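You operate a simulated robot arm through the tools that you are given. There is no shell and no other tool. Be economical: measure what you need, move in short steps, check, and stop when the job is done.

You run a simulated two-armed robot. Do the job below in one go: nothing can be reset, and whatever is moved stays where it is left.

TASK
Slacken the rod nut, swing the rod latch clear, pull the cotter pin up and wipe off the smear.
Fine: use the green spanner and the teal rag from the grey shelf, and put them back. What is to be rubbed or washed off counts as gone when no trace of it is left.

It is judged by the outcome, as a careful person would: the job done as asked, and still so three seconds after it is handed in. It fails if anything else is knocked over, pushed out of place, dropped, spilled or broken.

THE ROBOT
Two 7-joint arms with two-finger grippers on one trunk, on a base that drives. Base frame: it is fixed to the floor where the robot stands at the start and does not move with it; the origin is under the middle of the robot, x ahead of it, y to its left, z up; the surface under the hand at the start is at about z = 0.58. Readings come in m, rad, newtons and seconds.
The left shoulder is at the start at [0.078, 0.151, 0.888], the right one opposite. With the tool pointing down near the work surface each hand reaches from about 0.34 to 0.8 m from the robot's upright axis, wherever it stands, measured 20 degrees to its own side. Places, roughly: cotter pin [0.6, 0.8, 0.7]; grease smear [0.6, 1.3, 0.7]; rod latch [0.6, 0.9, 0.7]; rod nut [0.6, 1, 0.7]. Payload 2.54 kg a hand.
The tool frame of a hand sits at the grasp point between the pads (the TCP): z along the fingers, y along the line on which they close. The tips reach 0.03 m beyond it. The gripper opens to 0.116 m. The gripper's body begins 0.095 m behind the TCP.
Orientation is that of the tool frame in the base frame, as [roll, pitch, yaw] about the fixed x, y, z axes, in that order (R = Rz(yaw) Ry(pitch) Rx(roll)). With the fingers straight down and closing along the base's y, the tool's x points along the base's -x, its y along +y and its z along -z.

THE INTERFACE
- The arms move only by the tool arm_command. It takes "left_motion", "right_motion" or both (then of equal length, played together; a hand with none holds still); each is a list of rows, each a list of 3 entries, a list of its own where there are three numbers: the turn, a rotation vector about the tool's x, y, z in rad, then the shift along the tool's x, y, z in m, then the closure, from 0 (fully open) to 1 (shut). In form: [[[rx, ry, rz], [tx, ty, tz], hand], ...]. A call has 1 to 12 rows; each row is the pose to reach, as a shift and turn from the pose commanded when the call began, along the tool's axes at that moment. Each row takes 0.2 s and may step no farther than 0.05 m and 0.15 rad from the row before; otherwise, or with a gripper value out of range, the whole call is refused. A pose out of reach is approached as far as the arm can. The call stops where the force on the tool passes 90 N (or 10 N more than at its start, if that is more) or the arm is blocked; 0.2 s more then pass. The fingers move at their own pace (about 0.072 m/s each) and stop on an object; they squeeze with about 28 N. The grip force told is the motor's: it shows also when the fingers shut on nothing. Time passes only in rows, and 0.2 s behind the last, so rows that repeat a pose let the fingers close. It gives the time, the measured TCP pose, the force on the tool (base axes), the opening and the grip force at its end, in the units of the frame above (readings bear some noise), with the torque about the TCP (base axes, N m) and any sound that the robot's microphone picked up, and new pictures: "views" is both (left out), scene, wrist or none (wrist: the cameras of the hands that moved).
- Cameras (640 x 400 px; columns grow to the right, rows downward): "scene" is now at [0.1448, 0.0521, 1.0229]; the picture's right is [0.55, -0.84, 0.00], its down [-0.35, -0.23, -0.91] and it looks along [0.76, 0.50, -0.41] (base axes); focal length 214 px, centre (320, 200). "left" rides on the left gripper at [0.069, 0.015, -0.122] in its tool frame; the picture's right is [-0.21, 0.98, 0.00], its down [-0.83, -0.18, -0.53] and it looks along [-0.52, -0.11, 0.85] (tool axes); focal length 251 px, centre (320, 200). "right" rides on the right gripper at [0.069, -0.015, -0.122] in its tool frame; the picture's right is [0.22, 0.98, 0.00], its down [-0.83, 0.18, -0.53] and it looks along [-0.52, 0.12, 0.85] (tool axes); focal length 251 px, centre (320, 200). There is no depth. A picture from a camera that has moved, and an enlarged one, comes with that camera's place and axes in the base frame and with its lens.
- slide_trunk(by): slides the trunk up (or, below 0, down) by that many m; the arms and the scene camera ride with it, the base frame stays. It gives what a move gives, with no picture.
- roll_base(legs): drives the robot by 1 to 6 legs, each [ahead, left, turn to the left] in m, m and rad, along the robot's own axes; the way and the turn of a leg run together, so that a leg with both is an arc; at most 1.5 m and 3.142 rad a leg. The arms and the cameras ride along, it lands a little off, and it stops where it bumps. It gives what a move gives, and a new picture of the scene camera.
- aim_head(pan, tilt): turns the head with the scene camera to pan (to the left, within 1.396 rad either way) and tilt (down, from -0.506 to 1.204), counted from straight ahead of the robot. It gives what a move gives, and a new picture of the scene camera.
- enlarge(camera, box): a new picture of the part [left, top, right, bottom] of that camera's present view, enlarged. No time passes.
- sign_off(): hands the job in; it is judged then, once.

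Work in short steps. Places have to be worked out from the pictures, the camera data and where the tool is seen: move nearer, look again, correct. Check each grasp and each placing, and mend what went wrong. You have 120 turns and 260 pictures in all, those below and enlarged ones among them. Open the grippers and draw the arms clear of the work before you hand the job in, unless the task says otherwise; then end with one line.

The tools are called after "Call:" as a command line: name --argument value ..., lists and objects as JSON in quotes. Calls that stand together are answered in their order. arm_command: Moves the arms, as the interface text tells. Its arguments: {"type":"object","properties":{"left_motion":{"type":"array"},"right_motion":{"type":"array"},"views":{"type":"string","enum":["both","scene","wrist","none"]}},"required":[]} The other tools are called the same way: slide_trunk (by) slides the trunk up or down; roll_base (legs) drives the base; aim_head (pan, tilt) turns the head that bears the scene camera; enlarge (camera, box) takes an enlarged picture of a part of a camera's view; sign_off () hands the job in.

At the start:

```text
clock: 0.0
left_tcp_pos: [0.4084, 0.4247, 1.0704]
left_orientation: [-3.141, 0.002, -3.141]
left_wrist_force: [-0.5, -0.2, -0.1]
left_moment: [0.0, -0.01, 0.03]
left_finger_gap: 0.1157
left_grip_force: 0.0
right_tcp_pos: [0.4734, 0.0832, 1.0376]
right_orientation: [-3.141, 0.0, -3.141]
right_wrist_force: [-0.2, -0.6, 0.3]
right_moment: [0.02, 0.01, -0.02]
right_finger_gap: 0.1159
right_grip_force: 0.2
trunk travel left (down, up): [-0.125, 0.164]
robot x, y, heading: [0.0011, -0.0035, 0.0]
head pan, tilt: [0.576, 0.426]
```

scene: 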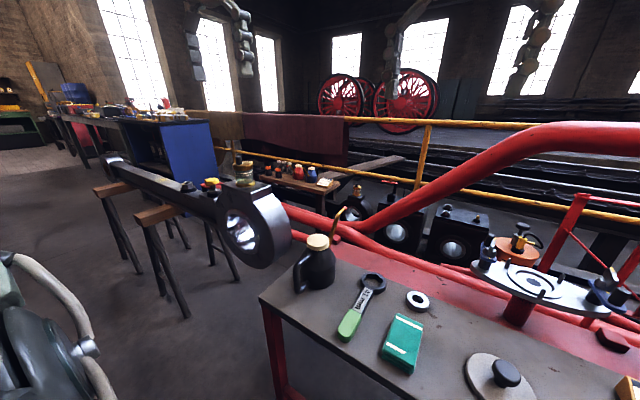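
right: 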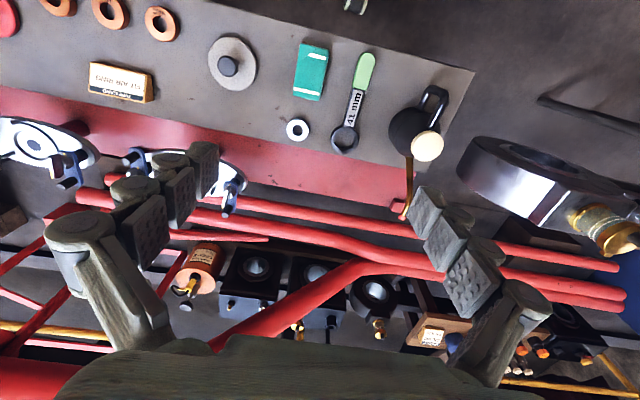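
left: 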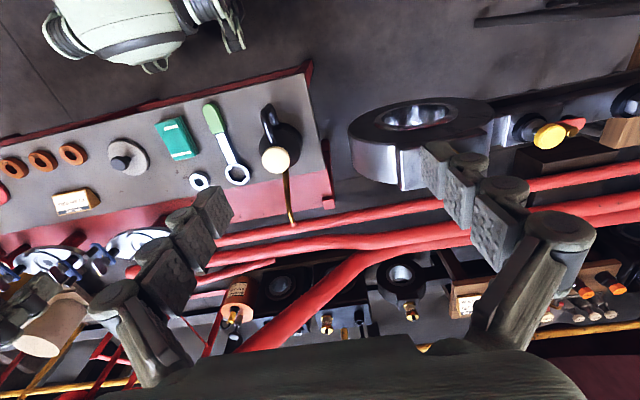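

I'll look closely at the shelf and the rod before moving.

Call:
enlarge --camera "scene" --box '[80, 130, 300, 280]'

Call:
enlarge --camera "scene" --box '[280, 220, 480, 400]'

Call:
aim_head --pan 1.1 --tilt 0.5

```text
2.67 times, centred on (190, 205) of scene
camera zoom: at [0.1448, 0.0521, 1.0229], right [0.55, -0.84, 0.0], down [-0.35, -0.23, -0.91], along [0.76, 0.5, -0.41], focal length 572 px, centre (667, 187)
```

zoom: 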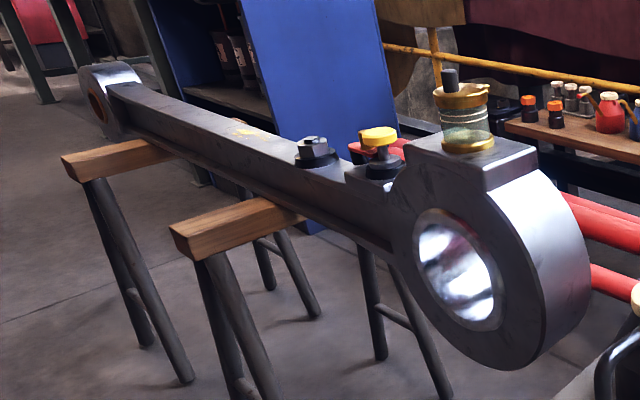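

```text
2.22 times, centred on (380, 310) of scene
camera zoom: at [0.1448, 0.0521, 1.0229], right [0.55, -0.84, 0.0], down [-0.35, -0.23, -0.91], along [0.76, 0.5, -0.41], focal length 477 px, centre (187, -44)
```

zoom: 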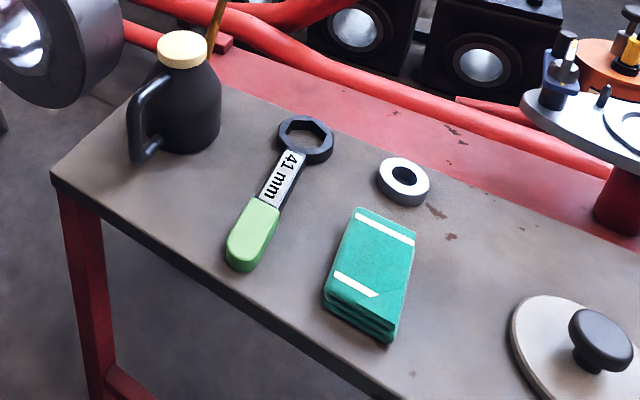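

```text
clock: 0.9
left_tcp_pos: [0.4081, 0.4264, 1.07]
left_orientation: [-3.141, -0.001, -3.14]
left_wrist_force: [-0.7, 0.2, 0.2]
left_moment: [0.04, 0.03, -0.01]
left_finger_gap: 0.1162
left_grip_force: 0.0
right_tcp_pos: [0.4732, 0.0827, 1.0378]
right_orientation: [-3.14, 0.001, -3.141]
right_wrist_force: [-0.4, 0.1, -0.8]
right_moment: [-0.04, -0.03, 0.0]
right_finger_gap: 0.1161
right_grip_force: 0.0
trunk travel left (down, up): [-0.125, 0.164]
robot x, y, heading: [0.0001, -0.002, 0.0]
head pan, tilt: [1.1, 0.499]
camera scene: at [0.1088, 0.0828, 1.0163], right [0.89, -0.45, 0.0], down [-0.22, -0.43, -0.88], along [0.4, 0.78, -0.48], focal length 214 px, centre (320, 200)
```

scene: 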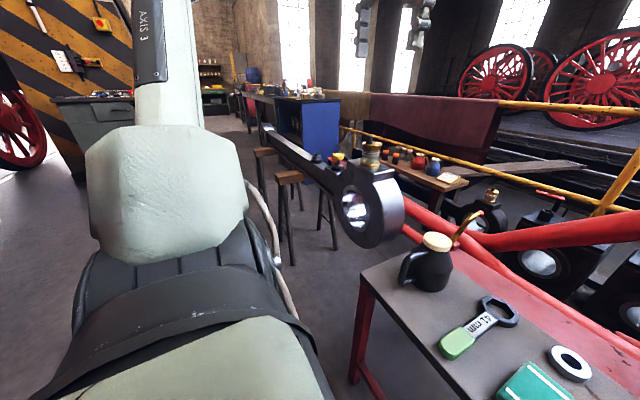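

The spanner seems to lie along x at about y=0.16 (handle near x=0.435, ring near x=0.57). I'll move the right arm aside and bring the left hand over the spanner to look.

Call:
arm_command --left_motion '[[[0, 0, 0], [0, 0, 0], 0], [[0, 0, 0], [0, -0.045, 0], 0], [[0, 0, 0], [0, -0.09, 0.01], 0], [[0, 0, 0], [0, -0.135, 0.02], 0], [[0, 0, 0], [0, -0.18, 0.04], 0], [[0, 0, 0], [0, -0.22, 0.06], 0], [[0, 0, 0], [0, -0.263, 0.08], 0], [[0, 0, 0], [0, -0.263, 0.125], 0], [[0, 0, 0], [0, -0.263, 0.17], 0]]' --right_motion '[[[0, 0, 0], [0, -0.05, 0], 0], [[0, 0, 0], [0, -0.1, 0], 0], [[0, 0, 0], [0, -0.15, 0], 0], [[0, 0, 0], [0, -0.2, 0], 0], [[0, 0, 0], [0, -0.25, 0], 0], [[0, 0, 0], [0, -0.3, 0], 0], [[0, 0, 0], [0, -0.3, 0], 0], [[0, 0, 0], [0, -0.3, 0], 0], [[0, 0, 0], [0, -0.3, 0], 0]]' --views "wrist"

```text
clock: 3.0
left_tcp_pos: [0.4075, 0.1646, 0.9003]
left_orientation: [-3.139, -0.001, -3.141]
left_wrist_force: [-0.7, 0.0, -1.1]
left_moment: [-0.01, -0.05, 0.0]
left_finger_gap: 0.1157
left_grip_force: 0.1
right_tcp_pos: [0.4768, -0.2134, 1.0371]
right_orientation: [-3.14, 0.0, 3.141]
right_wrist_force: [-0.4, -0.2, 0.8]
right_moment: [0.02, -0.01, -0.02]
right_finger_gap: 0.1159
right_grip_force: 0.0
trunk travel left (down, up): [-0.125, 0.164]
robot x, y, heading: [-0.0015, -0.0008, 0.001]
head pan, tilt: [1.1, 0.499]
camera right: at [0.4075, -0.2305, 1.1594], right [-0.22, 0.98, 0.0], down [0.83, 0.18, 0.53], along [0.52, 0.12, -0.85], focal length 251 px, centre (320, 200)
camera left: at [0.3388, 0.1788, 1.0228], right [0.21, 0.98, 0.0], down [0.83, -0.18, 0.53], along [0.52, -0.12, -0.85], focal length 251 px, centre (320, 200)
```

right: 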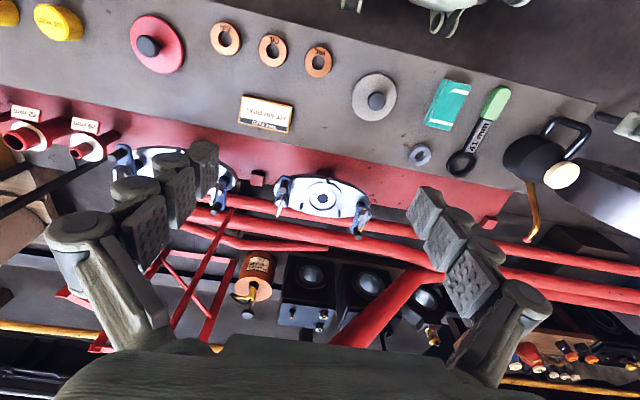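
left: 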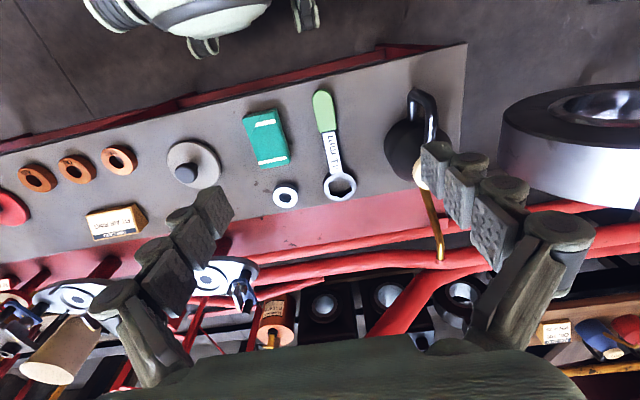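

Handle centre at about [0.432, 0.159], ring at [0.582, 0.162]; nearly aligned with x. Descend with fingers half open to above the handle.

Call:
arm_command --left_motion '[[[0, 0, 0], [-0.01, -0.003, 0.04], 0.3], [[0, 0, 0], [-0.02, -0.005, 0.08], 0.35], [[0, 0, 0], [-0.027, -0.005, 0.125], 0.35], [[0, 0, 0], [-0.027, -0.005, 0.17], 0.35], [[0, 0, 0], [-0.027, -0.005, 0.21], 0.35], [[0, 0, 0], [-0.027, -0.005, 0.24], 0.35]]' --views "wrist"

```text
clock: 4.3
left_tcp_pos: [0.4349, 0.1562, 0.6609]
left_orientation: [-3.142, 0.0, 3.14]
left_wrist_force: [-0.9, -0.3, 0.3]
left_moment: [-0.02, -0.01, 0.0]
left_finger_gap: 0.0752
left_grip_force: 0.0
right_tcp_pos: [0.4757, -0.214, 1.0377]
right_orientation: [-3.141, 0.0, 3.141]
right_wrist_force: [0.1, -0.2, -0.4]
right_moment: [-0.01, -0.02, 0.0]
right_finger_gap: 0.116
right_grip_force: 0.1
trunk travel left (down, up): [-0.125, 0.164]
robot x, y, heading: [-0.001, -0.0001, 0.002]
head pan, tilt: [1.1, 0.499]
camera left: at [0.3657, 0.1712, 0.7835], right [0.21, 0.98, 0.0], down [0.83, -0.18, 0.53], along [0.52, -0.12, -0.85], focal length 251 px, centre (320, 200)
```

left: 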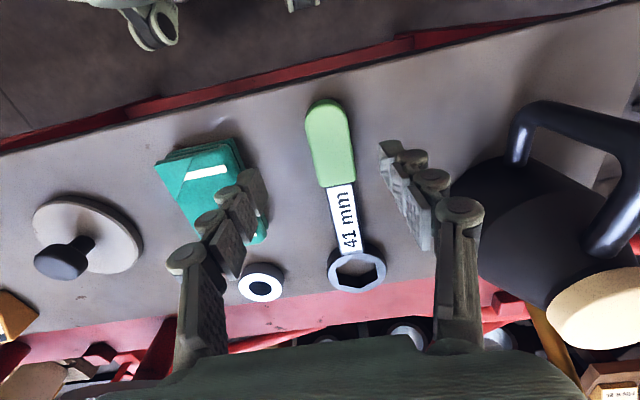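

Handle centre line at y≈0.164; I'll shift +8 mm, narrow the fingers, lower and close.

Call:
arm_command --left_motion '[[[0, 0, 0], [0, 0.008, 0], 0.45], [[0, 0, 0], [0, 0.008, 0.02], 0.45], [[0, 0, 0], [0, 0.008, 0.035], 0.45], [[0, 0, 0], [0, 0.008, 0.046], 0.45], [[0, 0, 0], [0, 0.008, 0.046], 1], [[0, 0, 0], [0, 0.008, 0.046], 1], [[0, 0, 0], [0, 0.008, 0.046], 1]]' --views "wrist"

```text
clock: 6.0
left_tcp_pos: [0.4357, 0.1654, 0.6136]
left_orientation: [3.14, 0.002, 3.14]
left_wrist_force: [0.0, -1.3, -0.4]
left_moment: [-0.08, -0.54, -0.27]
left_finger_gap: 0.0315
left_grip_force: 27.9
right_tcp_pos: [0.4762, -0.214, 1.0366]
right_orientation: [-3.141, 0.0, 3.14]
right_wrist_force: [-0.2, -1.3, 0.3]
right_moment: [-0.02, 0.01, -0.03]
right_finger_gap: 0.116
right_grip_force: 0.1
trunk travel left (down, up): [-0.125, 0.164]
robot x, y, heading: [0.0003, -0.0001, 0.002]
head pan, tilt: [1.1, 0.499]
camera left: at [0.3658, 0.1808, 0.7364], right [0.22, 0.98, 0.0], down [0.83, -0.18, 0.53], along [0.52, -0.12, -0.84], focal length 251 px, centre (320, 200)
```

left: 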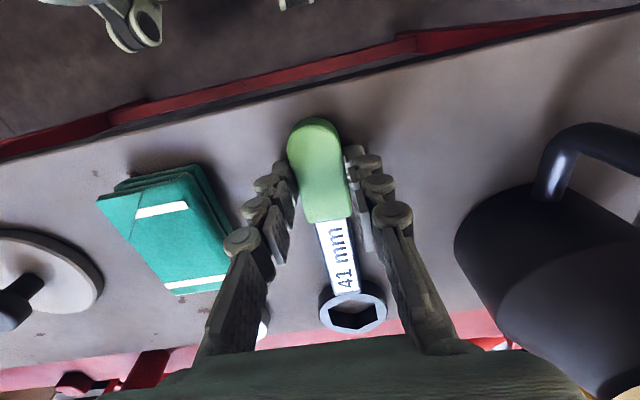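

Gripped (gap 31.5 mm, 28 N). Lift straight up high.

Call:
arm_command --left_motion '[[[0, 0, 0], [0, 0, -0.03], 1], [[0, 0, 0], [0, 0, -0.07], 1], [[0, 0, 0], [0, 0, -0.12], 1], [[0, 0, 0], [0, 0, -0.17], 1], [[0, 0, 0], [0, 0, -0.22], 1], [[0, 0, 0], [0, 0, -0.27], 1], [[0, 0, 0], [0, 0, -0.32], 1], [[0, 0, 0], [0, 0, -0.37], 1], [[0, 0, 0], [0, 0, -0.4], 1]]' --views "wrist"

Call:
aim_head --pan 0.9 --tilt 0.7

```text
clock: 8.0
left_tcp_pos: [0.4348, 0.1701, 1.0152]
left_orientation: [-3.142, -0.002, 3.14]
left_wrist_force: [-0.4, -0.2, -0.4]
left_moment: [0.01, -0.01, 0.0]
left_finger_gap: 0.0
left_grip_force: 28.0
right_tcp_pos: [0.4758, -0.2144, 1.0376]
right_orientation: [-3.141, 0.001, -3.141]
right_wrist_force: [-0.2, -0.2, 1.1]
right_moment: [-0.01, -0.05, -0.01]
right_finger_gap: 0.1159
right_grip_force: 0.0
trunk travel left (down, up): [-0.125, 0.164]
robot x, y, heading: [-0.0019, -0.0019, 0.003]
head pan, tilt: [1.1, 0.499]
camera left: at [0.3652, 0.1843, 1.1371], right [0.22, 0.98, 0.0], down [0.83, -0.18, 0.53], along [0.52, -0.12, -0.85], focal length 251 px, centre (320, 200)
```

left: 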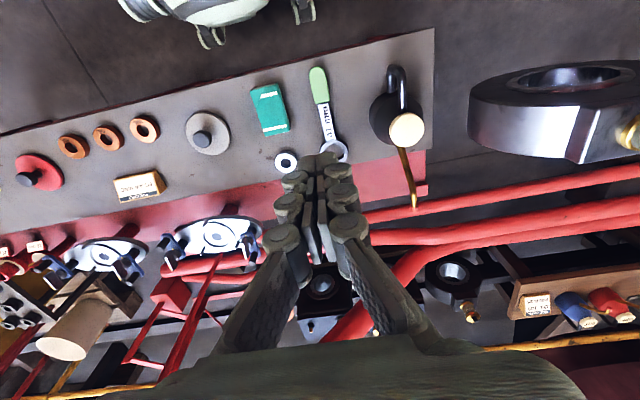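

```text
clock: 8.7
left_tcp_pos: [0.4344, 0.1697, 1.0145]
left_orientation: [3.14, 0.001, 3.141]
left_wrist_force: [-0.6, -0.2, 0.8]
left_moment: [0.0, -0.03, -0.02]
left_finger_gap: 0.0
left_grip_force: 28.2
right_tcp_pos: [0.4761, -0.2141, 1.0369]
right_orientation: [3.14, 0.0, -3.141]
right_wrist_force: [0.3, -0.8, 0.4]
right_moment: [-0.01, 0.01, 0.0]
right_finger_gap: 0.116
right_grip_force: 0.1
trunk travel left (down, up): [-0.125, 0.164]
robot x, y, heading: [-0.0019, 0.0025, -0.003]
head pan, tilt: [0.901, 0.7]
camera scene: at [0.1201, 0.0684, 0.9986], right [0.78, -0.62, 0.0], down [-0.4, -0.5, -0.77], along [0.47, 0.6, -0.64], focal length 214 px, centre (320, 200)
```

scene: 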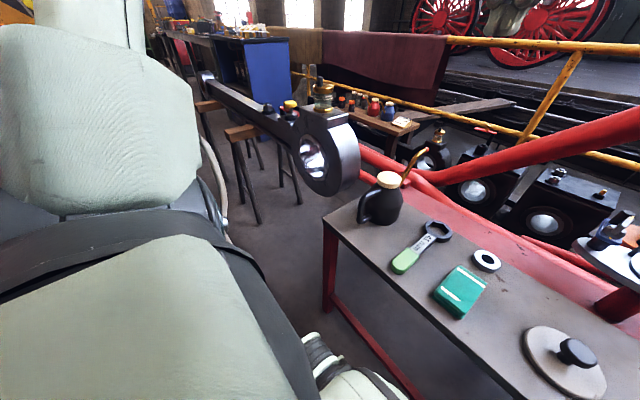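

The grip slipped off the handle top: the handle lies lower than I thought (triangulated top z≈0.58, surface nearer 0.565). The spanner seems to be still in its place; I'll go down again and look.

Call:
arm_command --left_motion '[[[0, 0, 0], [0, 0, 0.03], 0.4], [[0, 0, 0], [0, -0.003, 0.07], 0.4], [[0, 0, 0], [0, -0.005, 0.12], 0.4], [[0, 0, 0], [0, -0.005, 0.17], 0.4], [[0, 0, 0], [0, -0.005, 0.22], 0.4], [[0, 0, 0], [0, -0.005, 0.27], 0.4], [[0, 0, 0], [0, -0.005, 0.32], 0.4], [[0, 0, 0], [0, -0.005, 0.36], 0.4]]' --views "wrist"

```text
clock: 10.5
left_tcp_pos: [0.4344, 0.1623, 0.6518]
left_orientation: [-3.139, 0.001, -3.141]
left_wrist_force: [0.2, 0.2, 0.6]
left_moment: [-0.03, 0.0, -0.02]
left_finger_gap: 0.0693
left_grip_force: 0.0
right_tcp_pos: [0.4754, -0.2141, 1.0376]
right_orientation: [3.141, 0.001, 3.141]
right_wrist_force: [-0.3, -0.4, 0.0]
right_moment: [-0.01, 0.0, -0.03]
right_finger_gap: 0.116
right_grip_force: 0.1
trunk travel left (down, up): [-0.125, 0.164]
robot x, y, heading: [0.0008, 0.0003, -0.008]
head pan, tilt: [0.901, 0.7]
camera left: at [0.3645, 0.1772, 0.7747], right [0.21, 0.98, 0.0], down [0.83, -0.18, 0.53], along [0.52, -0.12, -0.85], focal length 251 px, centre (320, 200)
```

left: 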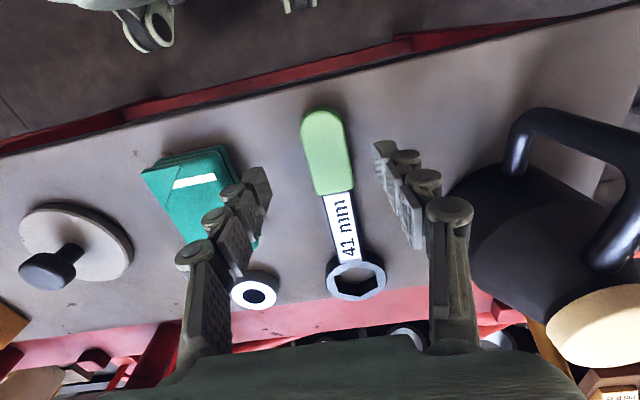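

Spanner still in line (handle ≈[0.44, 0.165]). Lower to just above the surface with a force watch, then close.

Call:
arm_command --left_motion '[[[0, 0, 0], [-0.004, 0.003, 0.02], 0.45], [[0, 0, 0], [-0.004, 0.003, 0.04], 0.45], [[0, 0, 0], [-0.004, 0.003, 0.05], 0.45], [[0, 0, 0], [-0.004, 0.003, 0.055], 0.45]]' --views "wrist"

```text
clock: 11.5
left_tcp_pos: [0.4394, 0.1652, 0.604]
left_orientation: [-3.14, 0.01, 3.141]
left_wrist_force: [-6.8, 3.3, 45.9]
left_moment: [0.53, 0.31, -0.09]
left_finger_gap: 0.0797
left_grip_force: 15.4
right_tcp_pos: [0.4715, -0.2151, 1.0396]
right_orientation: [3.14, 0.007, -3.141]
right_wrist_force: [0.9, -0.3, -0.5]
right_moment: [0.01, -0.01, 0.03]
right_finger_gap: 0.116
right_grip_force: 0.1
trunk travel left (down, up): [-0.125, 0.164]
robot x, y, heading: [0.0002, 0.0006, -0.009]
head pan, tilt: [0.901, 0.7]
camera left: at [0.3689, 0.1798, 0.7244], right [0.22, 0.98, 0.0], down [0.82, -0.18, 0.54], along [0.53, -0.12, -0.84], focal length 251 px, centre (320, 200)
```

left: 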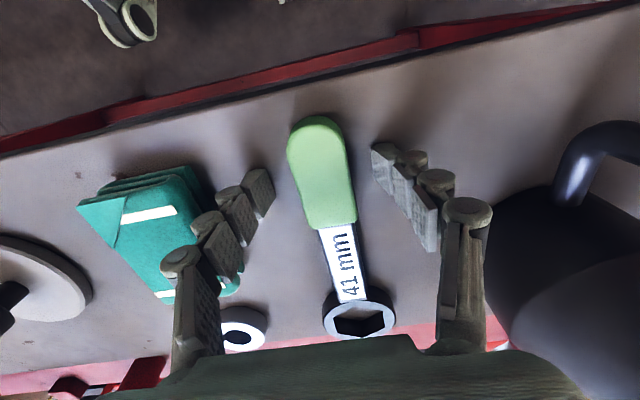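

Contact at TCP z≈0.604, so the surface is at ≈0.574. I'll back off a few mm and close.

Call:
arm_command --left_motion '[[[0, 0, 0], [0, 0, -0.009], 0.45], [[0, 0, 0], [0, 0, -0.009], 1], [[0, 0, 0], [0, 0, -0.009], 1], [[0, 0, 0], [0, 0, -0.009], 1], [[0, 0, 0], [0, 0, -0.02], 1], [[0, 0, 0], [0, 0, -0.03], 1], [[0, 0, 0], [0, 0, -0.06], 1]]' --views "wrist"

```text
clock: 13.1
left_tcp_pos: [0.4383, 0.1652, 0.6581]
left_orientation: [3.141, -0.003, 3.142]
left_wrist_force: [-0.8, 0.7, -5.2]
left_moment: [0.0, 0.3, 0.02]
left_finger_gap: 0.0315
left_grip_force: 27.9
right_tcp_pos: [0.4764, -0.2147, 1.0384]
right_orientation: [-3.141, 0.001, -3.14]
right_wrist_force: [-0.1, -1.2, -0.2]
right_moment: [0.0, 0.04, -0.02]
right_finger_gap: 0.1162
right_grip_force: 0.1
trunk travel left (down, up): [-0.125, 0.164]
robot x, y, heading: [0.0003, 0.0003, -0.002]
head pan, tilt: [0.901, 0.7]
camera left: at [0.3697, 0.1795, 0.7807], right [0.21, 0.98, 0.0], down [0.83, -0.18, 0.53], along [0.52, -0.11, -0.85], focal length 251 px, centre (320, 200)
```

left: 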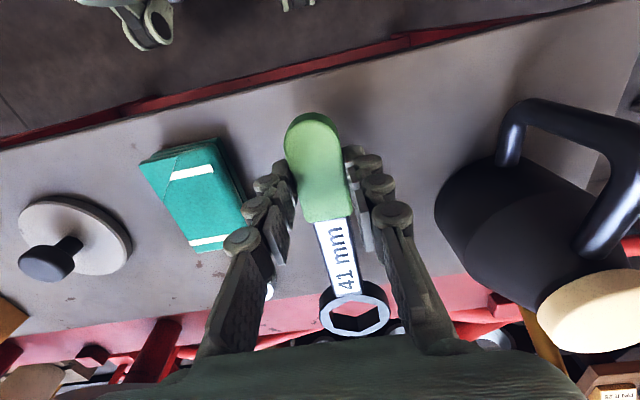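

Spanner is held (about 0.5 kg felt). Lift high, then drive left toward the rod.

Call:
arm_command --left_motion '[[[0, 0, 0], [0, 0, -0.05], 1], [[0, 0, 0], [0, 0, -0.1], 1], [[0, 0, 0], [0, 0, -0.15], 1], [[0, 0, 0], [0, 0, -0.2], 1], [[0, 0, 0], [0, 0, -0.25], 1], [[0, 0, 0], [0, 0, -0.3], 1], [[0, 0, 0], [0, 0, -0.35], 1]]' --views "none"

Call:
roll_base --legs '[[0, 0.4, 0]]'

```text
clock: 14.7
left_tcp_pos: [0.4377, 0.1591, 1.0103]
left_orientation: [-3.141, -0.002, -3.141]
left_wrist_force: [-0.9, 0.4, -6.3]
left_moment: [0.01, 0.3, -0.02]
left_finger_gap: 0.0315
left_grip_force: 28.1
right_tcp_pos: [0.4766, -0.2146, 1.0366]
right_orientation: [-3.141, -0.002, -3.141]
right_wrist_force: [1.3, -0.1, 0.0]
right_moment: [0.0, 0.0, -0.03]
right_finger_gap: 0.1161
right_grip_force: 0.0
trunk travel left (down, up): [-0.125, 0.164]
robot x, y, heading: [-0.0, -0.0014, -0.009]
head pan, tilt: [0.901, 0.7]
```

```text
clock: 19.1
left_tcp_pos: [0.438, 0.5603, 1.0104]
left_orientation: [3.141, 0.0, 3.141]
left_wrist_force: [-0.2, -0.1, -5.5]
left_moment: [0.02, 0.29, 0.03]
left_finger_gap: 0.0314
left_grip_force: 27.9
right_tcp_pos: [0.4752, 0.1867, 1.0353]
right_orientation: [3.141, -0.001, -3.141]
right_wrist_force: [-0.6, -0.4, -0.2]
right_moment: [0.0, -0.01, -0.05]
right_finger_gap: 0.116
right_grip_force: 0.1
trunk travel left (down, up): [-0.125, 0.164]
robot x, y, heading: [0.0021, 0.4052, -0.003]
head pan, tilt: [0.901, 0.7]
camera scene: at [0.1206, 0.4697, 0.9985], right [0.78, -0.62, 0.0], down [-0.4, -0.5, -0.76], along [0.47, 0.6, -0.64], focal length 214 px, centre (320, 200)
```

scene: 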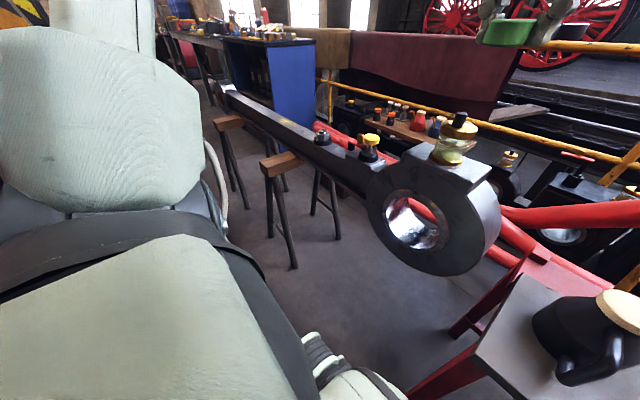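

Call:
enlarge --camera "scene" --box '[260, 90, 500, 240]'

Call:
roll_base --legs '[[0, 0.2, 0]]'

```text
2.67 times, centred on (380, 165) of scene
camera zoom: at [0.1206, 0.4697, 0.9985], right [0.78, -0.62, 0.0], down [-0.4, -0.5, -0.76], along [0.47, 0.6, -0.64], focal length 572 px, centre (160, 293)
```

zoom: 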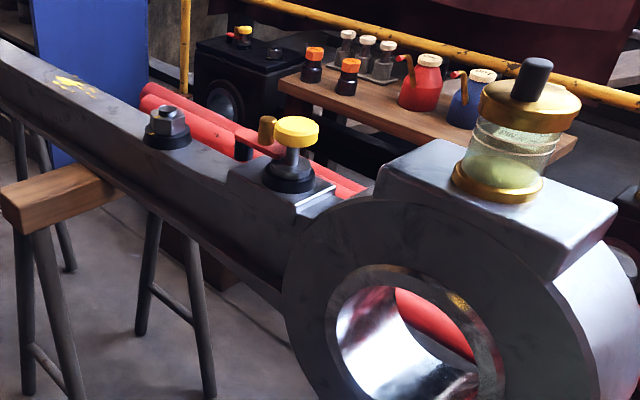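

```text
clock: 21.6
left_tcp_pos: [0.4391, 0.7593, 1.0091]
left_orientation: [-3.141, -0.002, 3.139]
left_wrist_force: [-0.1, 0.9, -6.3]
left_moment: [0.03, 0.32, 0.0]
left_finger_gap: 0.0318
left_grip_force: 28.1
right_tcp_pos: [0.4763, 0.3883, 1.0367]
right_orientation: [3.14, -0.001, 3.138]
right_wrist_force: [-0.4, 0.8, -0.6]
right_moment: [-0.01, 0.03, 0.03]
right_finger_gap: 0.1161
right_grip_force: 0.1
trunk travel left (down, up): [-0.125, 0.164]
robot x, y, heading: [-0.0018, 0.6045, 0.001]
head pan, tilt: [0.901, 0.7]
camera scene: at [0.1211, 0.6708, 0.9985], right [0.78, -0.62, 0.0], down [-0.4, -0.5, -0.76], along [0.48, 0.6, -0.64], focal length 214 px, centre (320, 200)
```

scene: 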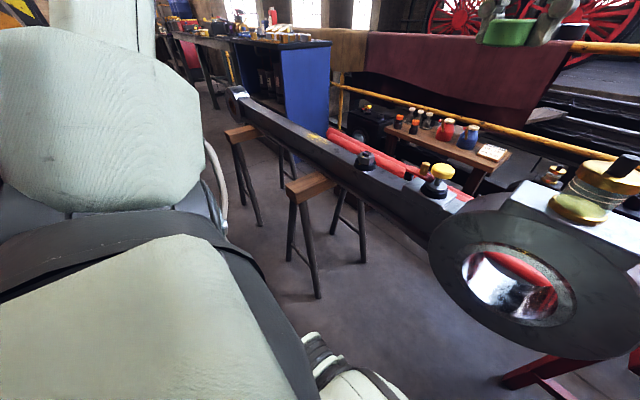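

Call:
roll_base --legs '[[0, 0.22, 0]]'

Call:
enlarge --camera "left" --box '[0, 0, 640, 400]'

Call:
enlarge --camera "scene" --box '[320, 100, 560, 250]'

```text
clock: 24.3
left_tcp_pos: [0.4411, 0.9741, 1.0097]
left_orientation: [3.14, -0.003, 3.134]
left_wrist_force: [0.1, -0.1, -6.1]
left_moment: [-0.01, 0.3, -0.03]
left_finger_gap: 0.0316
left_grip_force: 28.0
right_tcp_pos: [0.4754, 0.6015, 1.0377]
right_orientation: [-3.141, 0.001, 3.134]
right_wrist_force: [0.3, 0.3, 0.5]
right_moment: [-0.02, -0.01, -0.04]
right_finger_gap: 0.1158
right_grip_force: 0.1
trunk travel left (down, up): [-0.125, 0.164]
robot x, y, heading: [0.0013, 0.818, -0.009]
head pan, tilt: [0.901, 0.7]
camera scene: at [0.1226, 0.886, 0.9985], right [0.78, -0.63, 0.0], down [-0.4, -0.5, -0.76], along [0.48, 0.6, -0.64], focal length 214 px, centre (320, 200)
```

scene: 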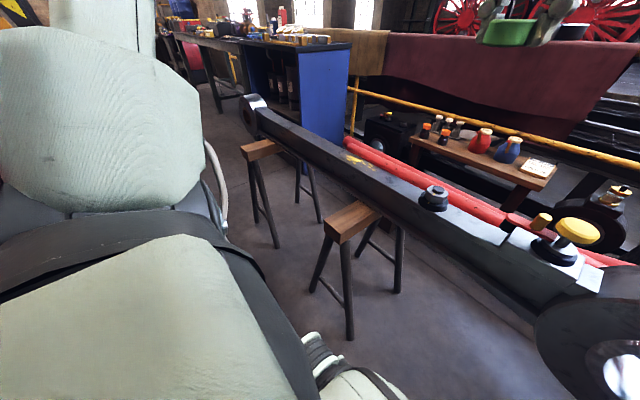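

```text
1.00 times, centred on (320, 200) of left (not enlarged: the box is as wide or as high as the picture)
camera zoom: at [0.3717, 0.989, 1.1317], right [0.22, 0.97, 0.0], down [0.82, -0.19, 0.53], along [0.52, -0.12, -0.85], focal length 251 px, centre (320, 200)
```

zoom: 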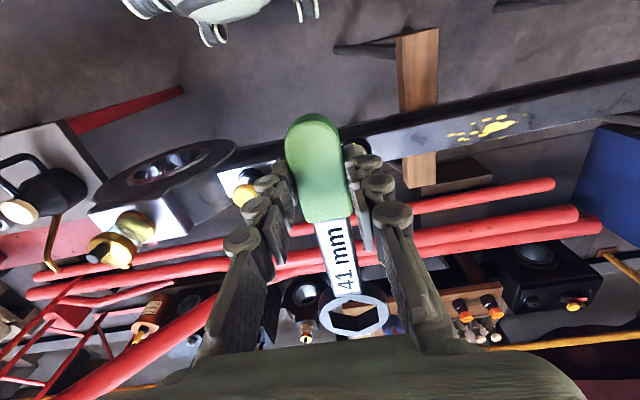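

```text
2.67 times, centred on (440, 175) of scene
camera zoom: at [0.1226, 0.886, 0.9985], right [0.78, -0.63, 0.0], down [-0.4, -0.5, -0.76], along [0.48, 0.6, -0.64], focal length 572 px, centre (0, 267)
```

zoom: 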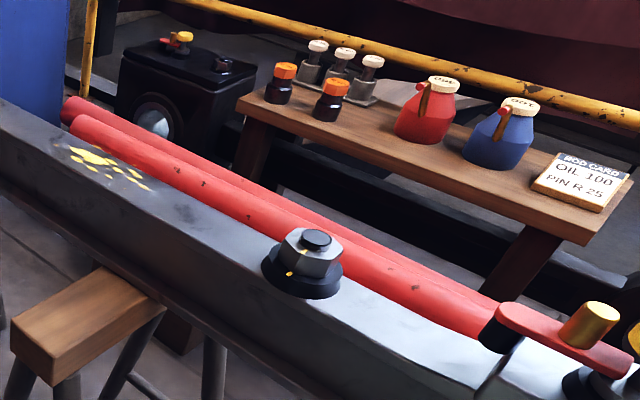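

The rod carries a nut, red latch with brass knob, yellow-topped pin. Nut is at about [0.58, 1.03, 0.69 top]. I'll aim the head for a closer look.

Call:
aim_head --pan 0.3 --tilt 0.65

Call:
enlarge --camera "scene" --box '[170, 100, 490, 300]'

Call:
enlarge --camera "right" --box '[0, 0, 640, 400]'

```text
clock: 25.3
left_tcp_pos: [0.4412, 0.974, 1.0098]
left_orientation: [3.141, -0.002, 3.136]
left_wrist_force: [-0.3, -0.1, -6.5]
left_moment: [-0.03, 0.33, -0.01]
left_finger_gap: 0.0315
left_grip_force: 28.4
right_tcp_pos: [0.4763, 0.601, 1.0363]
right_orientation: [-3.141, 0.001, 3.133]
right_wrist_force: [-0.5, -0.2, 0.3]
right_moment: [0.01, -0.04, 0.02]
right_finger_gap: 0.1161
right_grip_force: 0.0
trunk travel left (down, up): [-0.125, 0.164]
robot x, y, heading: [0.0042, 0.8158, -0.005]
head pan, tilt: [0.3, 0.649]
camera scene: at [0.1524, 0.8448, 1.0028], right [0.29, -0.96, 0.0], down [-0.58, -0.17, -0.8], along [0.76, 0.23, -0.6], focal length 214 px, centre (320, 200)
```

scene: 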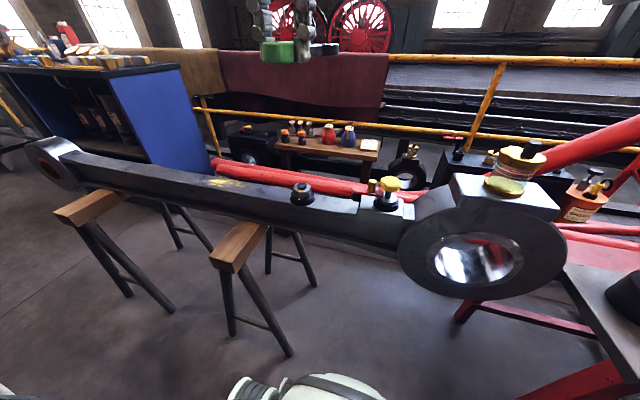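

```text
2.00 times, centred on (330, 200) of scene
camera zoom: at [0.1524, 0.8448, 1.0028], right [0.29, -0.96, 0.0], down [-0.58, -0.17, -0.8], along [0.76, 0.23, -0.6], focal length 429 px, centre (300, 200)
```

zoom: 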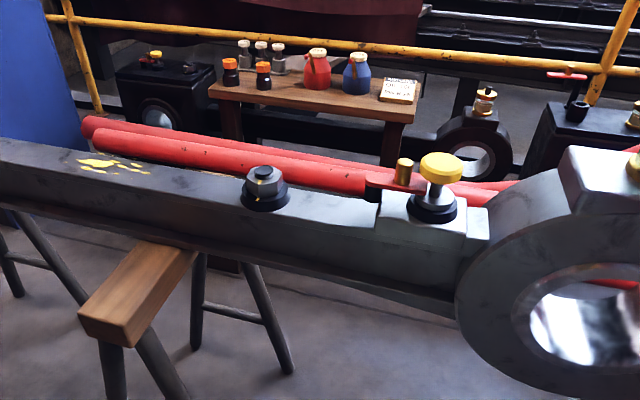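

```text
1.00 times, centred on (320, 200) of right (not enlarged: the box is as wide or as high as the picture)
camera zoom: at [0.4075, 0.5849, 1.1593], right [-0.21, 0.98, 0.0], down [0.83, 0.18, 0.53], along [0.52, 0.11, -0.85], focal length 251 px, centre (320, 200)
```

zoom: 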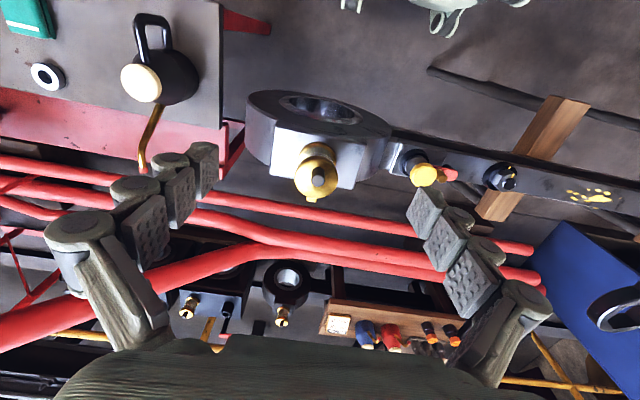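

Move the right hand left so its camera views the nut/latch/pin from close by.

Call:
arm_command --right_motion '[[[0, 0, 0], [0, 0.05, 0.01], 0], [[0, 0, 0], [0.01, 0.09, 0.03], 0], [[0, 0, 0], [0.03, 0.13, 0.05], 0], [[0, 0, 0], [0.05, 0.16, 0.07], 0], [[0, 0, 0], [0.06, 0.19, 0.08], 0]]' --views "wrist"

Call:
enlarge --camera "right" --box '[240, 50, 560, 250]'

```text
refused: row 1 steps farther than a row can; nothing moved
```

```text
2.00 times, centred on (400, 150) of right
camera zoom: at [0.4075, 0.5849, 1.1593], right [-0.21, 0.98, 0.0], down [0.83, 0.18, 0.53], along [0.52, 0.11, -0.85], focal length 503 px, centre (160, 300)
```

zoom: 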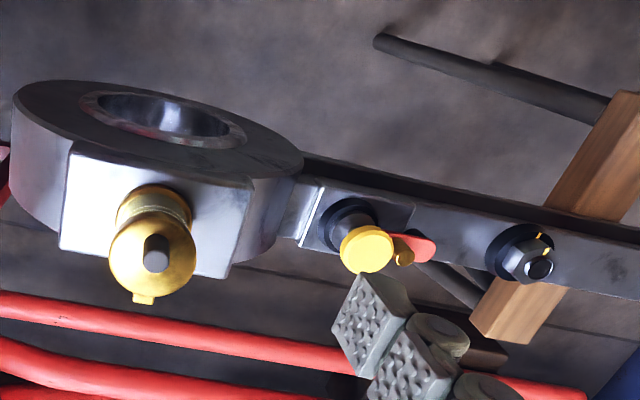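

Call:
arm_command --right_motion '[[[0, 0, 0], [0, 0.04, 0.01], 0], [[0, 0, 0], [0.01, 0.08, 0.025], 0], [[0, 0, 0], [0.02, 0.12, 0.04], 0], [[0, 0, 0], [0.035, 0.16, 0.055], 0], [[0, 0, 0], [0.05, 0.19, 0.075], 0]]' --views "wrist"

Call:
enlarge --camera "right" --box '[240, 50, 560, 250]'

```text
clock: 26.5
left_tcp_pos: [0.4402, 0.974, 1.0084]
left_orientation: [-3.141, 0.0, 3.134]
left_wrist_force: [-0.1, -0.5, -6.2]
left_moment: [-0.03, 0.32, 0.02]
left_finger_gap: 0.0315
left_grip_force: 27.5
right_tcp_pos: [0.4263, 0.7942, 0.959]
right_orientation: [3.139, 0.001, 3.134]
right_wrist_force: [-0.2, 0.0, -0.2]
right_moment: [0.01, 0.01, 0.0]
right_finger_gap: 0.1158
right_grip_force: 0.0
trunk travel left (down, up): [-0.125, 0.164]
robot x, y, heading: [0.002, 0.8191, -0.007]
head pan, tilt: [0.3, 0.649]
camera right: at [0.3579, 0.7771, 1.0813], right [-0.21, 0.98, 0.0], down [0.83, 0.17, 0.53], along [0.52, 0.11, -0.85], focal length 251 px, centre (320, 200)
```

right: 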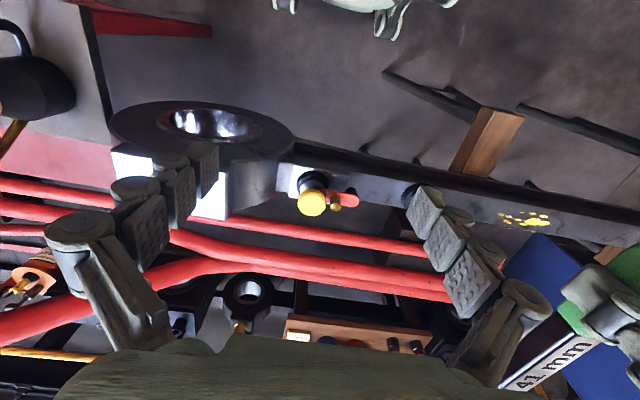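

```text
2.00 times, centred on (400, 150) of right
camera zoom: at [0.3579, 0.7771, 1.0813], right [-0.21, 0.98, 0.0], down [0.83, 0.17, 0.53], along [0.52, 0.11, -0.85], focal length 503 px, centre (160, 300)
```

zoom: 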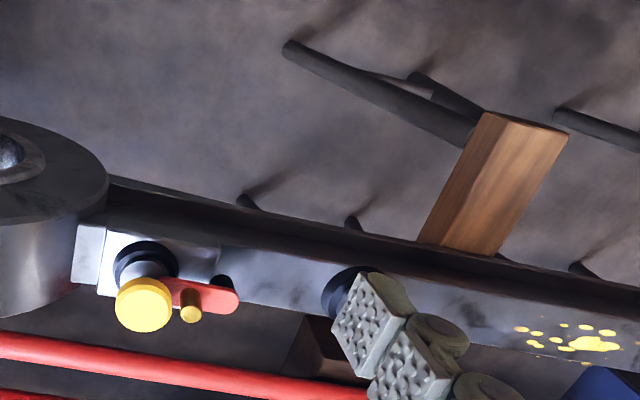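

Knob of pin at ≈[0.568, 0.809, 0.749]; nut ≈[0.57, 1.02, 0.69]. Lower the spanner so the ring hovers over the nut, and look.

Call:
arm_command --left_motion '[[[0, 0, 0], [0.005, 0.02, 0.04], 1], [[0, 0, 0], [0.01, 0.04, 0.08], 1], [[0, 0, 0], [0.02, 0.048, 0.12], 1], [[0, 0, 0], [0.02, 0.048, 0.16], 1], [[0, 0, 0], [0.02, 0.048, 0.2], 1]]'

Call:
enlarge --camera "scene" --box '[240, 130, 400, 230]'

Call:
enlarge --camera "left" --box '[260, 220, 440, 340]'

```text
clock: 27.7
left_tcp_pos: [0.425, 1.0228, 0.8102]
left_orientation: [3.14, 0.001, 3.134]
left_wrist_force: [0.1, 0.5, -6.0]
left_moment: [0.02, 0.3, -0.02]
left_finger_gap: 0.0318
left_grip_force: 28.2
right_tcp_pos: [0.4277, 0.7921, 0.9593]
right_orientation: [3.14, -0.002, 3.134]
right_wrist_force: [0.2, 0.4, -0.3]
right_moment: [-0.01, 0.02, -0.02]
right_finger_gap: 0.1161
right_grip_force: 0.1
trunk travel left (down, up): [-0.125, 0.164]
robot x, y, heading: [-0.001, 0.8166, -0.004]
head pan, tilt: [0.3, 0.649]
camera scene: at [0.1525, 0.8448, 1.0028], right [0.29, -0.96, 0.0], down [-0.58, -0.17, -0.8], along [0.76, 0.23, -0.61], focal length 214 px, centre (320, 200)
camera left: at [0.3558, 1.0391, 0.9326], right [0.22, 0.97, 0.0], down [0.82, -0.19, 0.53], along [0.52, -0.12, -0.85], focal length 251 px, centre (320, 200)
```

scene: 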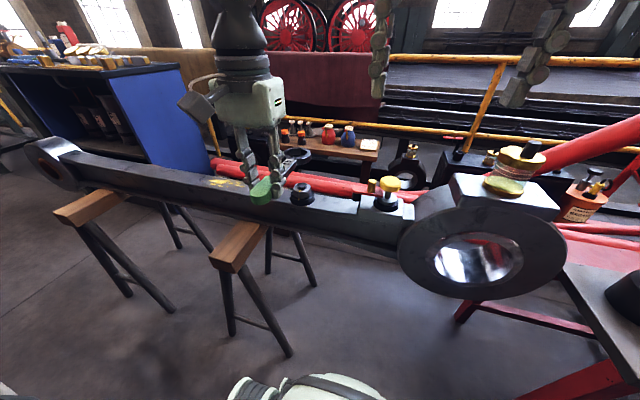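
left: 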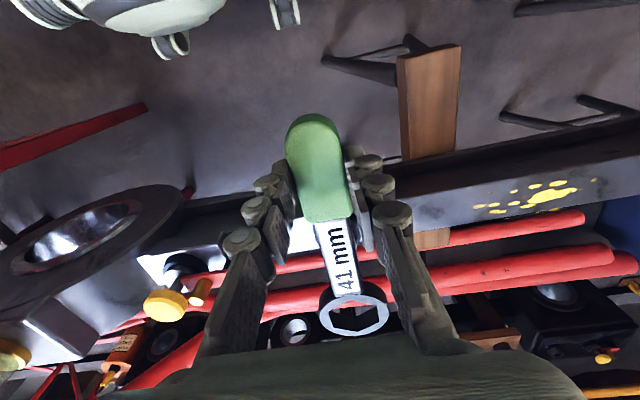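

```text
4.00 times, centred on (320, 180) of scene
camera zoom: at [0.1525, 0.8448, 1.0028], right [0.29, -0.96, 0.0], down [-0.58, -0.17, -0.8], along [0.76, 0.23, -0.61], focal length 858 px, centre (320, 280)
```

zoom: 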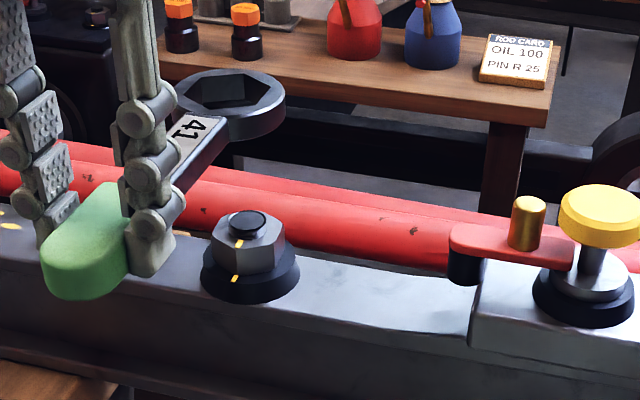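

```text
3.33 times, centred on (350, 280) of left
camera zoom: at [0.3558, 1.0391, 0.9326], right [0.22, 0.97, 0.0], down [0.82, -0.19, 0.53], along [0.52, -0.12, -0.85], focal length 838 px, centre (220, -67)
```

zoom: 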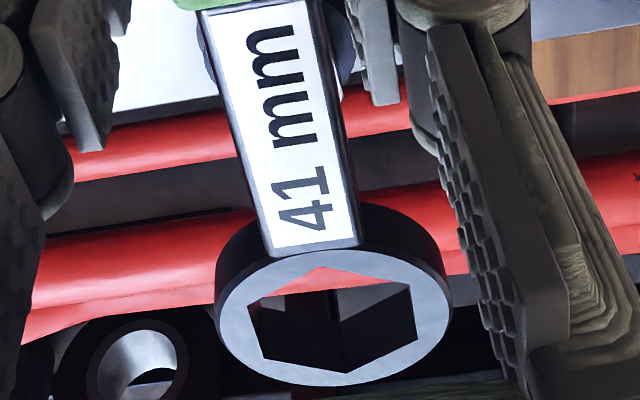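

Call:
enlarge --camera "scene" --box '[280, 145, 344, 185]'

Call:
enlarge --camera "scene" --box '[280, 170, 328, 210]'

```text
10.00 times, centred on (312, 165) of scene
camera zoom: at [0.1525, 0.8448, 1.0028], right [0.29, -0.96, 0.0], down [-0.58, -0.17, -0.8], along [0.76, 0.23, -0.61], focal length 2145 px, centre (400, 550)
```

zoom: 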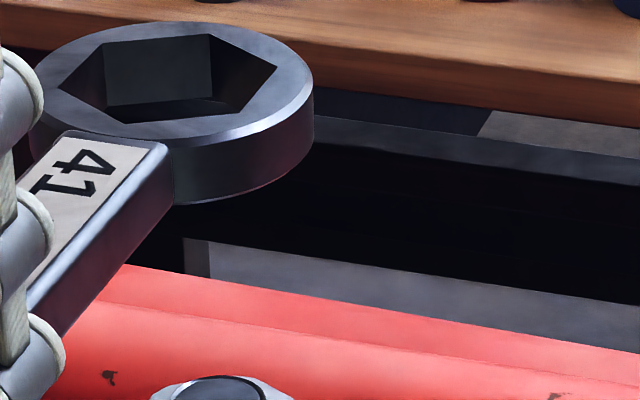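

```text
10.00 times, centred on (304, 190) of scene
camera zoom: at [0.1525, 0.8448, 1.0028], right [0.29, -0.96, 0.0], down [-0.58, -0.17, -0.8], along [0.76, 0.23, -0.61], focal length 2145 px, centre (480, 300)
```

zoom: 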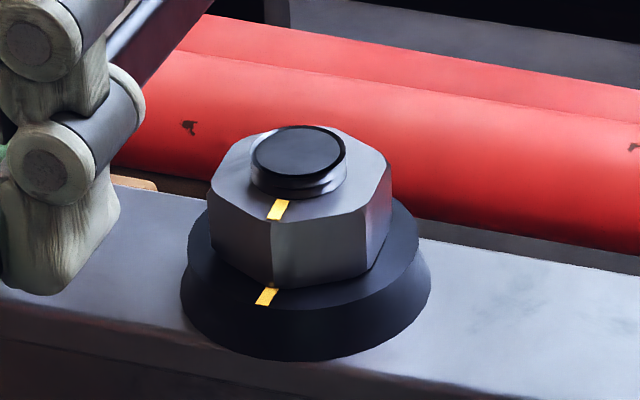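

Nut hex vertices point along x, same as the spanner's hex. Nut ≈[0.573, 1.02, 0.697 top], ring ≈[0.562, 1.02]. Move +0.01 in x and lower to just above the nut.

Call:
arm_command --left_motion '[[[0, 0, 0], [-0.01, 0, 0.02], 1], [[0, 0, 0], [-0.01, 0, 0.04], 1], [[0, 0, 0], [-0.01, 0, 0.06], 1]]' --views "none"

Call:
enlarge --camera "scene" --box '[272, 160, 336, 200]'

Call:
enlarge --camera "left" --box '[260, 220, 440, 340]'

```text
clock: 28.5
left_tcp_pos: [0.4321, 1.023, 0.7508]
left_orientation: [-3.141, -0.001, 3.135]
left_wrist_force: [0.0, -0.4, -4.9]
left_moment: [-0.01, 0.32, -0.03]
left_finger_gap: 0.0316
left_grip_force: 28.1
right_tcp_pos: [0.4267, 0.7926, 0.959]
right_orientation: [-3.142, 0.0, 3.134]
right_wrist_force: [-0.3, -0.1, -0.2]
right_moment: [0.0, 0.02, -0.01]
right_finger_gap: 0.1161
right_grip_force: 0.1
trunk travel left (down, up): [-0.125, 0.164]
robot x, y, heading: [0.0037, 0.8154, -0.007]
head pan, tilt: [0.3, 0.649]
```

```text
10.00 times, centred on (304, 180) of scene
camera zoom: at [0.1524, 0.8448, 1.0028], right [0.29, -0.96, 0.0], down [-0.58, -0.17, -0.8], along [0.76, 0.23, -0.61], focal length 2145 px, centre (480, 400)
```

zoom: 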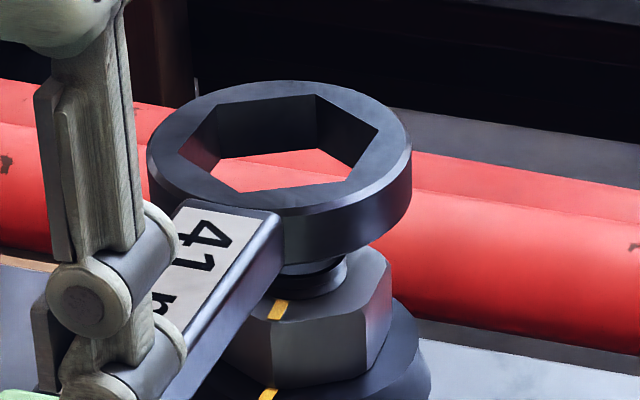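

```text
3.33 times, centred on (350, 280) of left
camera zoom: at [0.3632, 1.0382, 0.8731], right [0.22, 0.97, 0.0], down [0.83, -0.19, 0.53], along [0.52, -0.12, -0.85], focal length 838 px, centre (220, -67)
```

zoom: 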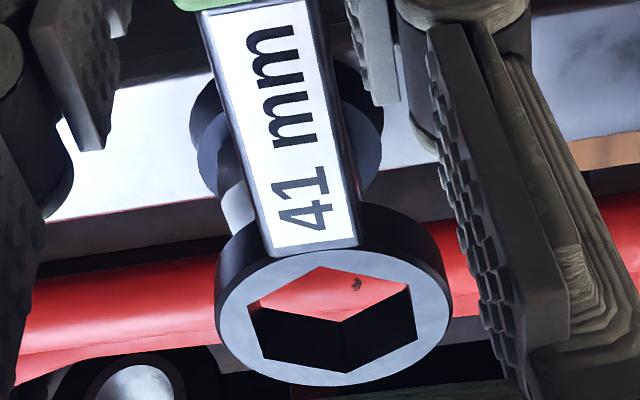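

Alignment is close; ring ≈[0.569,1.020], nut ≈[0.572,1.017]. Nudge and lower to just above contact, check in the scene zoom.

Call:
arm_command --left_motion '[[[0, 0, 0], [-0.002, -0.002, 0.006], 1], [[0, 0, 0], [-0.003, -0.003, 0.013], 1]]' --views "none"

Call:
enlarge --camera "scene" --box '[272, 160, 336, 200]'

```text
clock: 29.1
left_tcp_pos: [0.4342, 1.0182, 0.738]
left_orientation: [3.141, 0.003, 3.135]
left_wrist_force: [0.9, 2.9, 3.7]
left_moment: [0.04, -0.8, 0.24]
left_finger_gap: 0.0317
left_grip_force: 27.9
right_tcp_pos: [0.4263, 0.7928, 0.9597]
right_orientation: [3.142, -0.001, 3.136]
right_wrist_force: [0.0, 0.4, 0.6]
right_moment: [-0.02, -0.03, 0.01]
right_finger_gap: 0.1161
right_grip_force: 0.2
trunk travel left (down, up): [-0.125, 0.164]
robot x, y, heading: [0.0014, 0.8216, -0.004]
head pan, tilt: [0.3, 0.649]
```

```text
10.00 times, centred on (304, 180) of scene
camera zoom: at [0.1518, 0.8448, 1.0032], right [0.29, -0.96, 0.0], down [-0.58, -0.17, -0.8], along [0.76, 0.23, -0.6], focal length 2145 px, centre (480, 400)
```

zoom: 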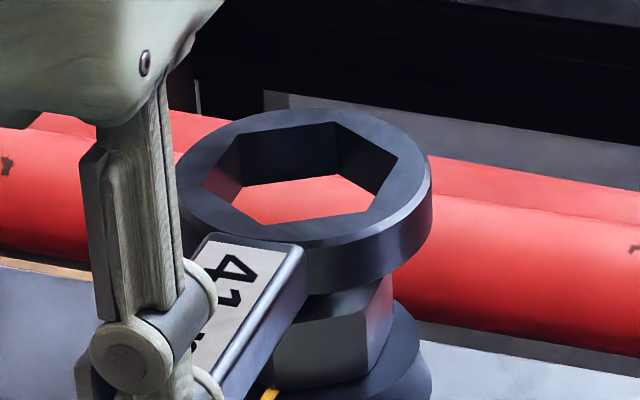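

Light contact at the near side of the ring (moment implies x≈0.549): the ring is a few mm too far ahead. Lift slightly, move 4 mm back, lower again.

Call:
arm_command --left_motion '[[[0, 0, 0], [0, 0, -0.005], 1], [[0, 0, 0], [0.004, 0.001, -0.005], 1], [[0, 0, 0], [0.004, 0.001, 0.002], 1], [[0, 0, 0], [0.004, 0.001, 0.007], 1]]' --views "none"

Call:
enlarge --camera "scene" --box '[272, 160, 336, 200]'

```text
clock: 30.1
left_tcp_pos: [0.4302, 1.0197, 0.7313]
left_orientation: [3.141, 0.003, 3.134]
left_wrist_force: [-1.2, -0.1, 3.4]
left_moment: [-0.07, -0.78, -0.02]
left_finger_gap: 0.0315
left_grip_force: 27.6
right_tcp_pos: [0.4251, 0.7924, 0.9596]
right_orientation: [3.14, 0.0, 3.134]
right_wrist_force: [0.8, 0.7, 0.3]
right_moment: [0.01, -0.02, -0.02]
right_finger_gap: 0.1158
right_grip_force: 0.1
trunk travel left (down, up): [-0.125, 0.164]
robot x, y, heading: [-0.0012, 0.8191, -0.004]
head pan, tilt: [0.3, 0.649]
```

```text
10.00 times, centred on (304, 180) of scene
camera zoom: at [0.1517, 0.8445, 1.0032], right [0.29, -0.96, 0.0], down [-0.58, -0.17, -0.8], along [0.76, 0.23, -0.6], focal length 2145 px, centre (480, 400)
```

zoom: 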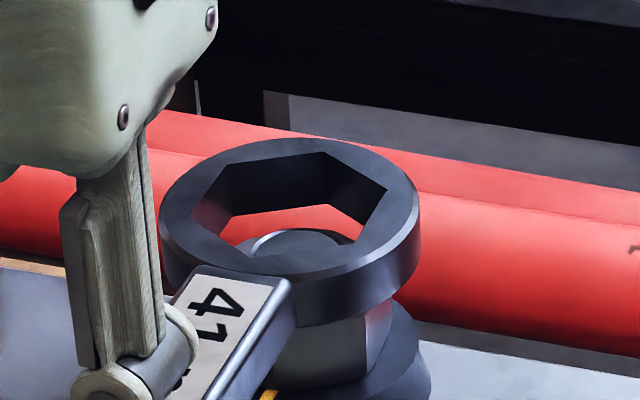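

Ring bottom is now at nut top; image suggests ring ~2 mm too far +y. Keep light press and sweep -y a few mm in small steps.

Call:
arm_command --left_motion '[[[0, 0, 0], [0, -0.001, 0.002], 1], [[0, 0, 0], [0, -0.002, 0.003], 1], [[0, 0, 0], [0, -0.003, 0.004], 1], [[0, 0, 0], [-0.001, -0.003, 0.005], 1]]' --views "none"

Call:
enlarge --camera "scene" --box '[272, 160, 336, 200]'

```text
clock: 31.1
left_tcp_pos: [0.4304, 1.0167, 0.724]
left_orientation: [-3.14, 0.001, 3.134]
left_wrist_force: [-2.2, 3.1, 3.6]
left_moment: [0.04, -0.7, 0.36]
left_finger_gap: 0.0315
left_grip_force: 27.7
right_tcp_pos: [0.4257, 0.7923, 0.9595]
right_orientation: [-3.141, 0.0, 3.136]
right_wrist_force: [0.3, -0.1, 0.0]
right_moment: [-0.01, 0.01, 0.0]
right_finger_gap: 0.1162
right_grip_force: 0.1
trunk travel left (down, up): [-0.125, 0.164]
robot x, y, heading: [0.0008, 0.8195, -0.005]
head pan, tilt: [0.3, 0.649]
```

```text
10.00 times, centred on (304, 180) of scene
camera zoom: at [0.1516, 0.8447, 1.003], right [0.29, -0.96, 0.0], down [-0.58, -0.17, -0.8], along [0.76, 0.23, -0.6], focal length 2145 px, centre (480, 400)
```

zoom: 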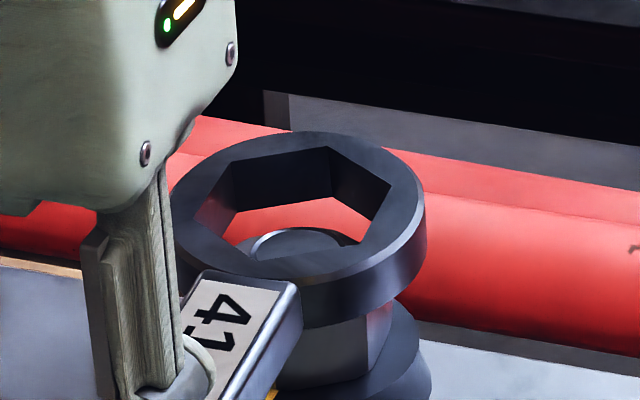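

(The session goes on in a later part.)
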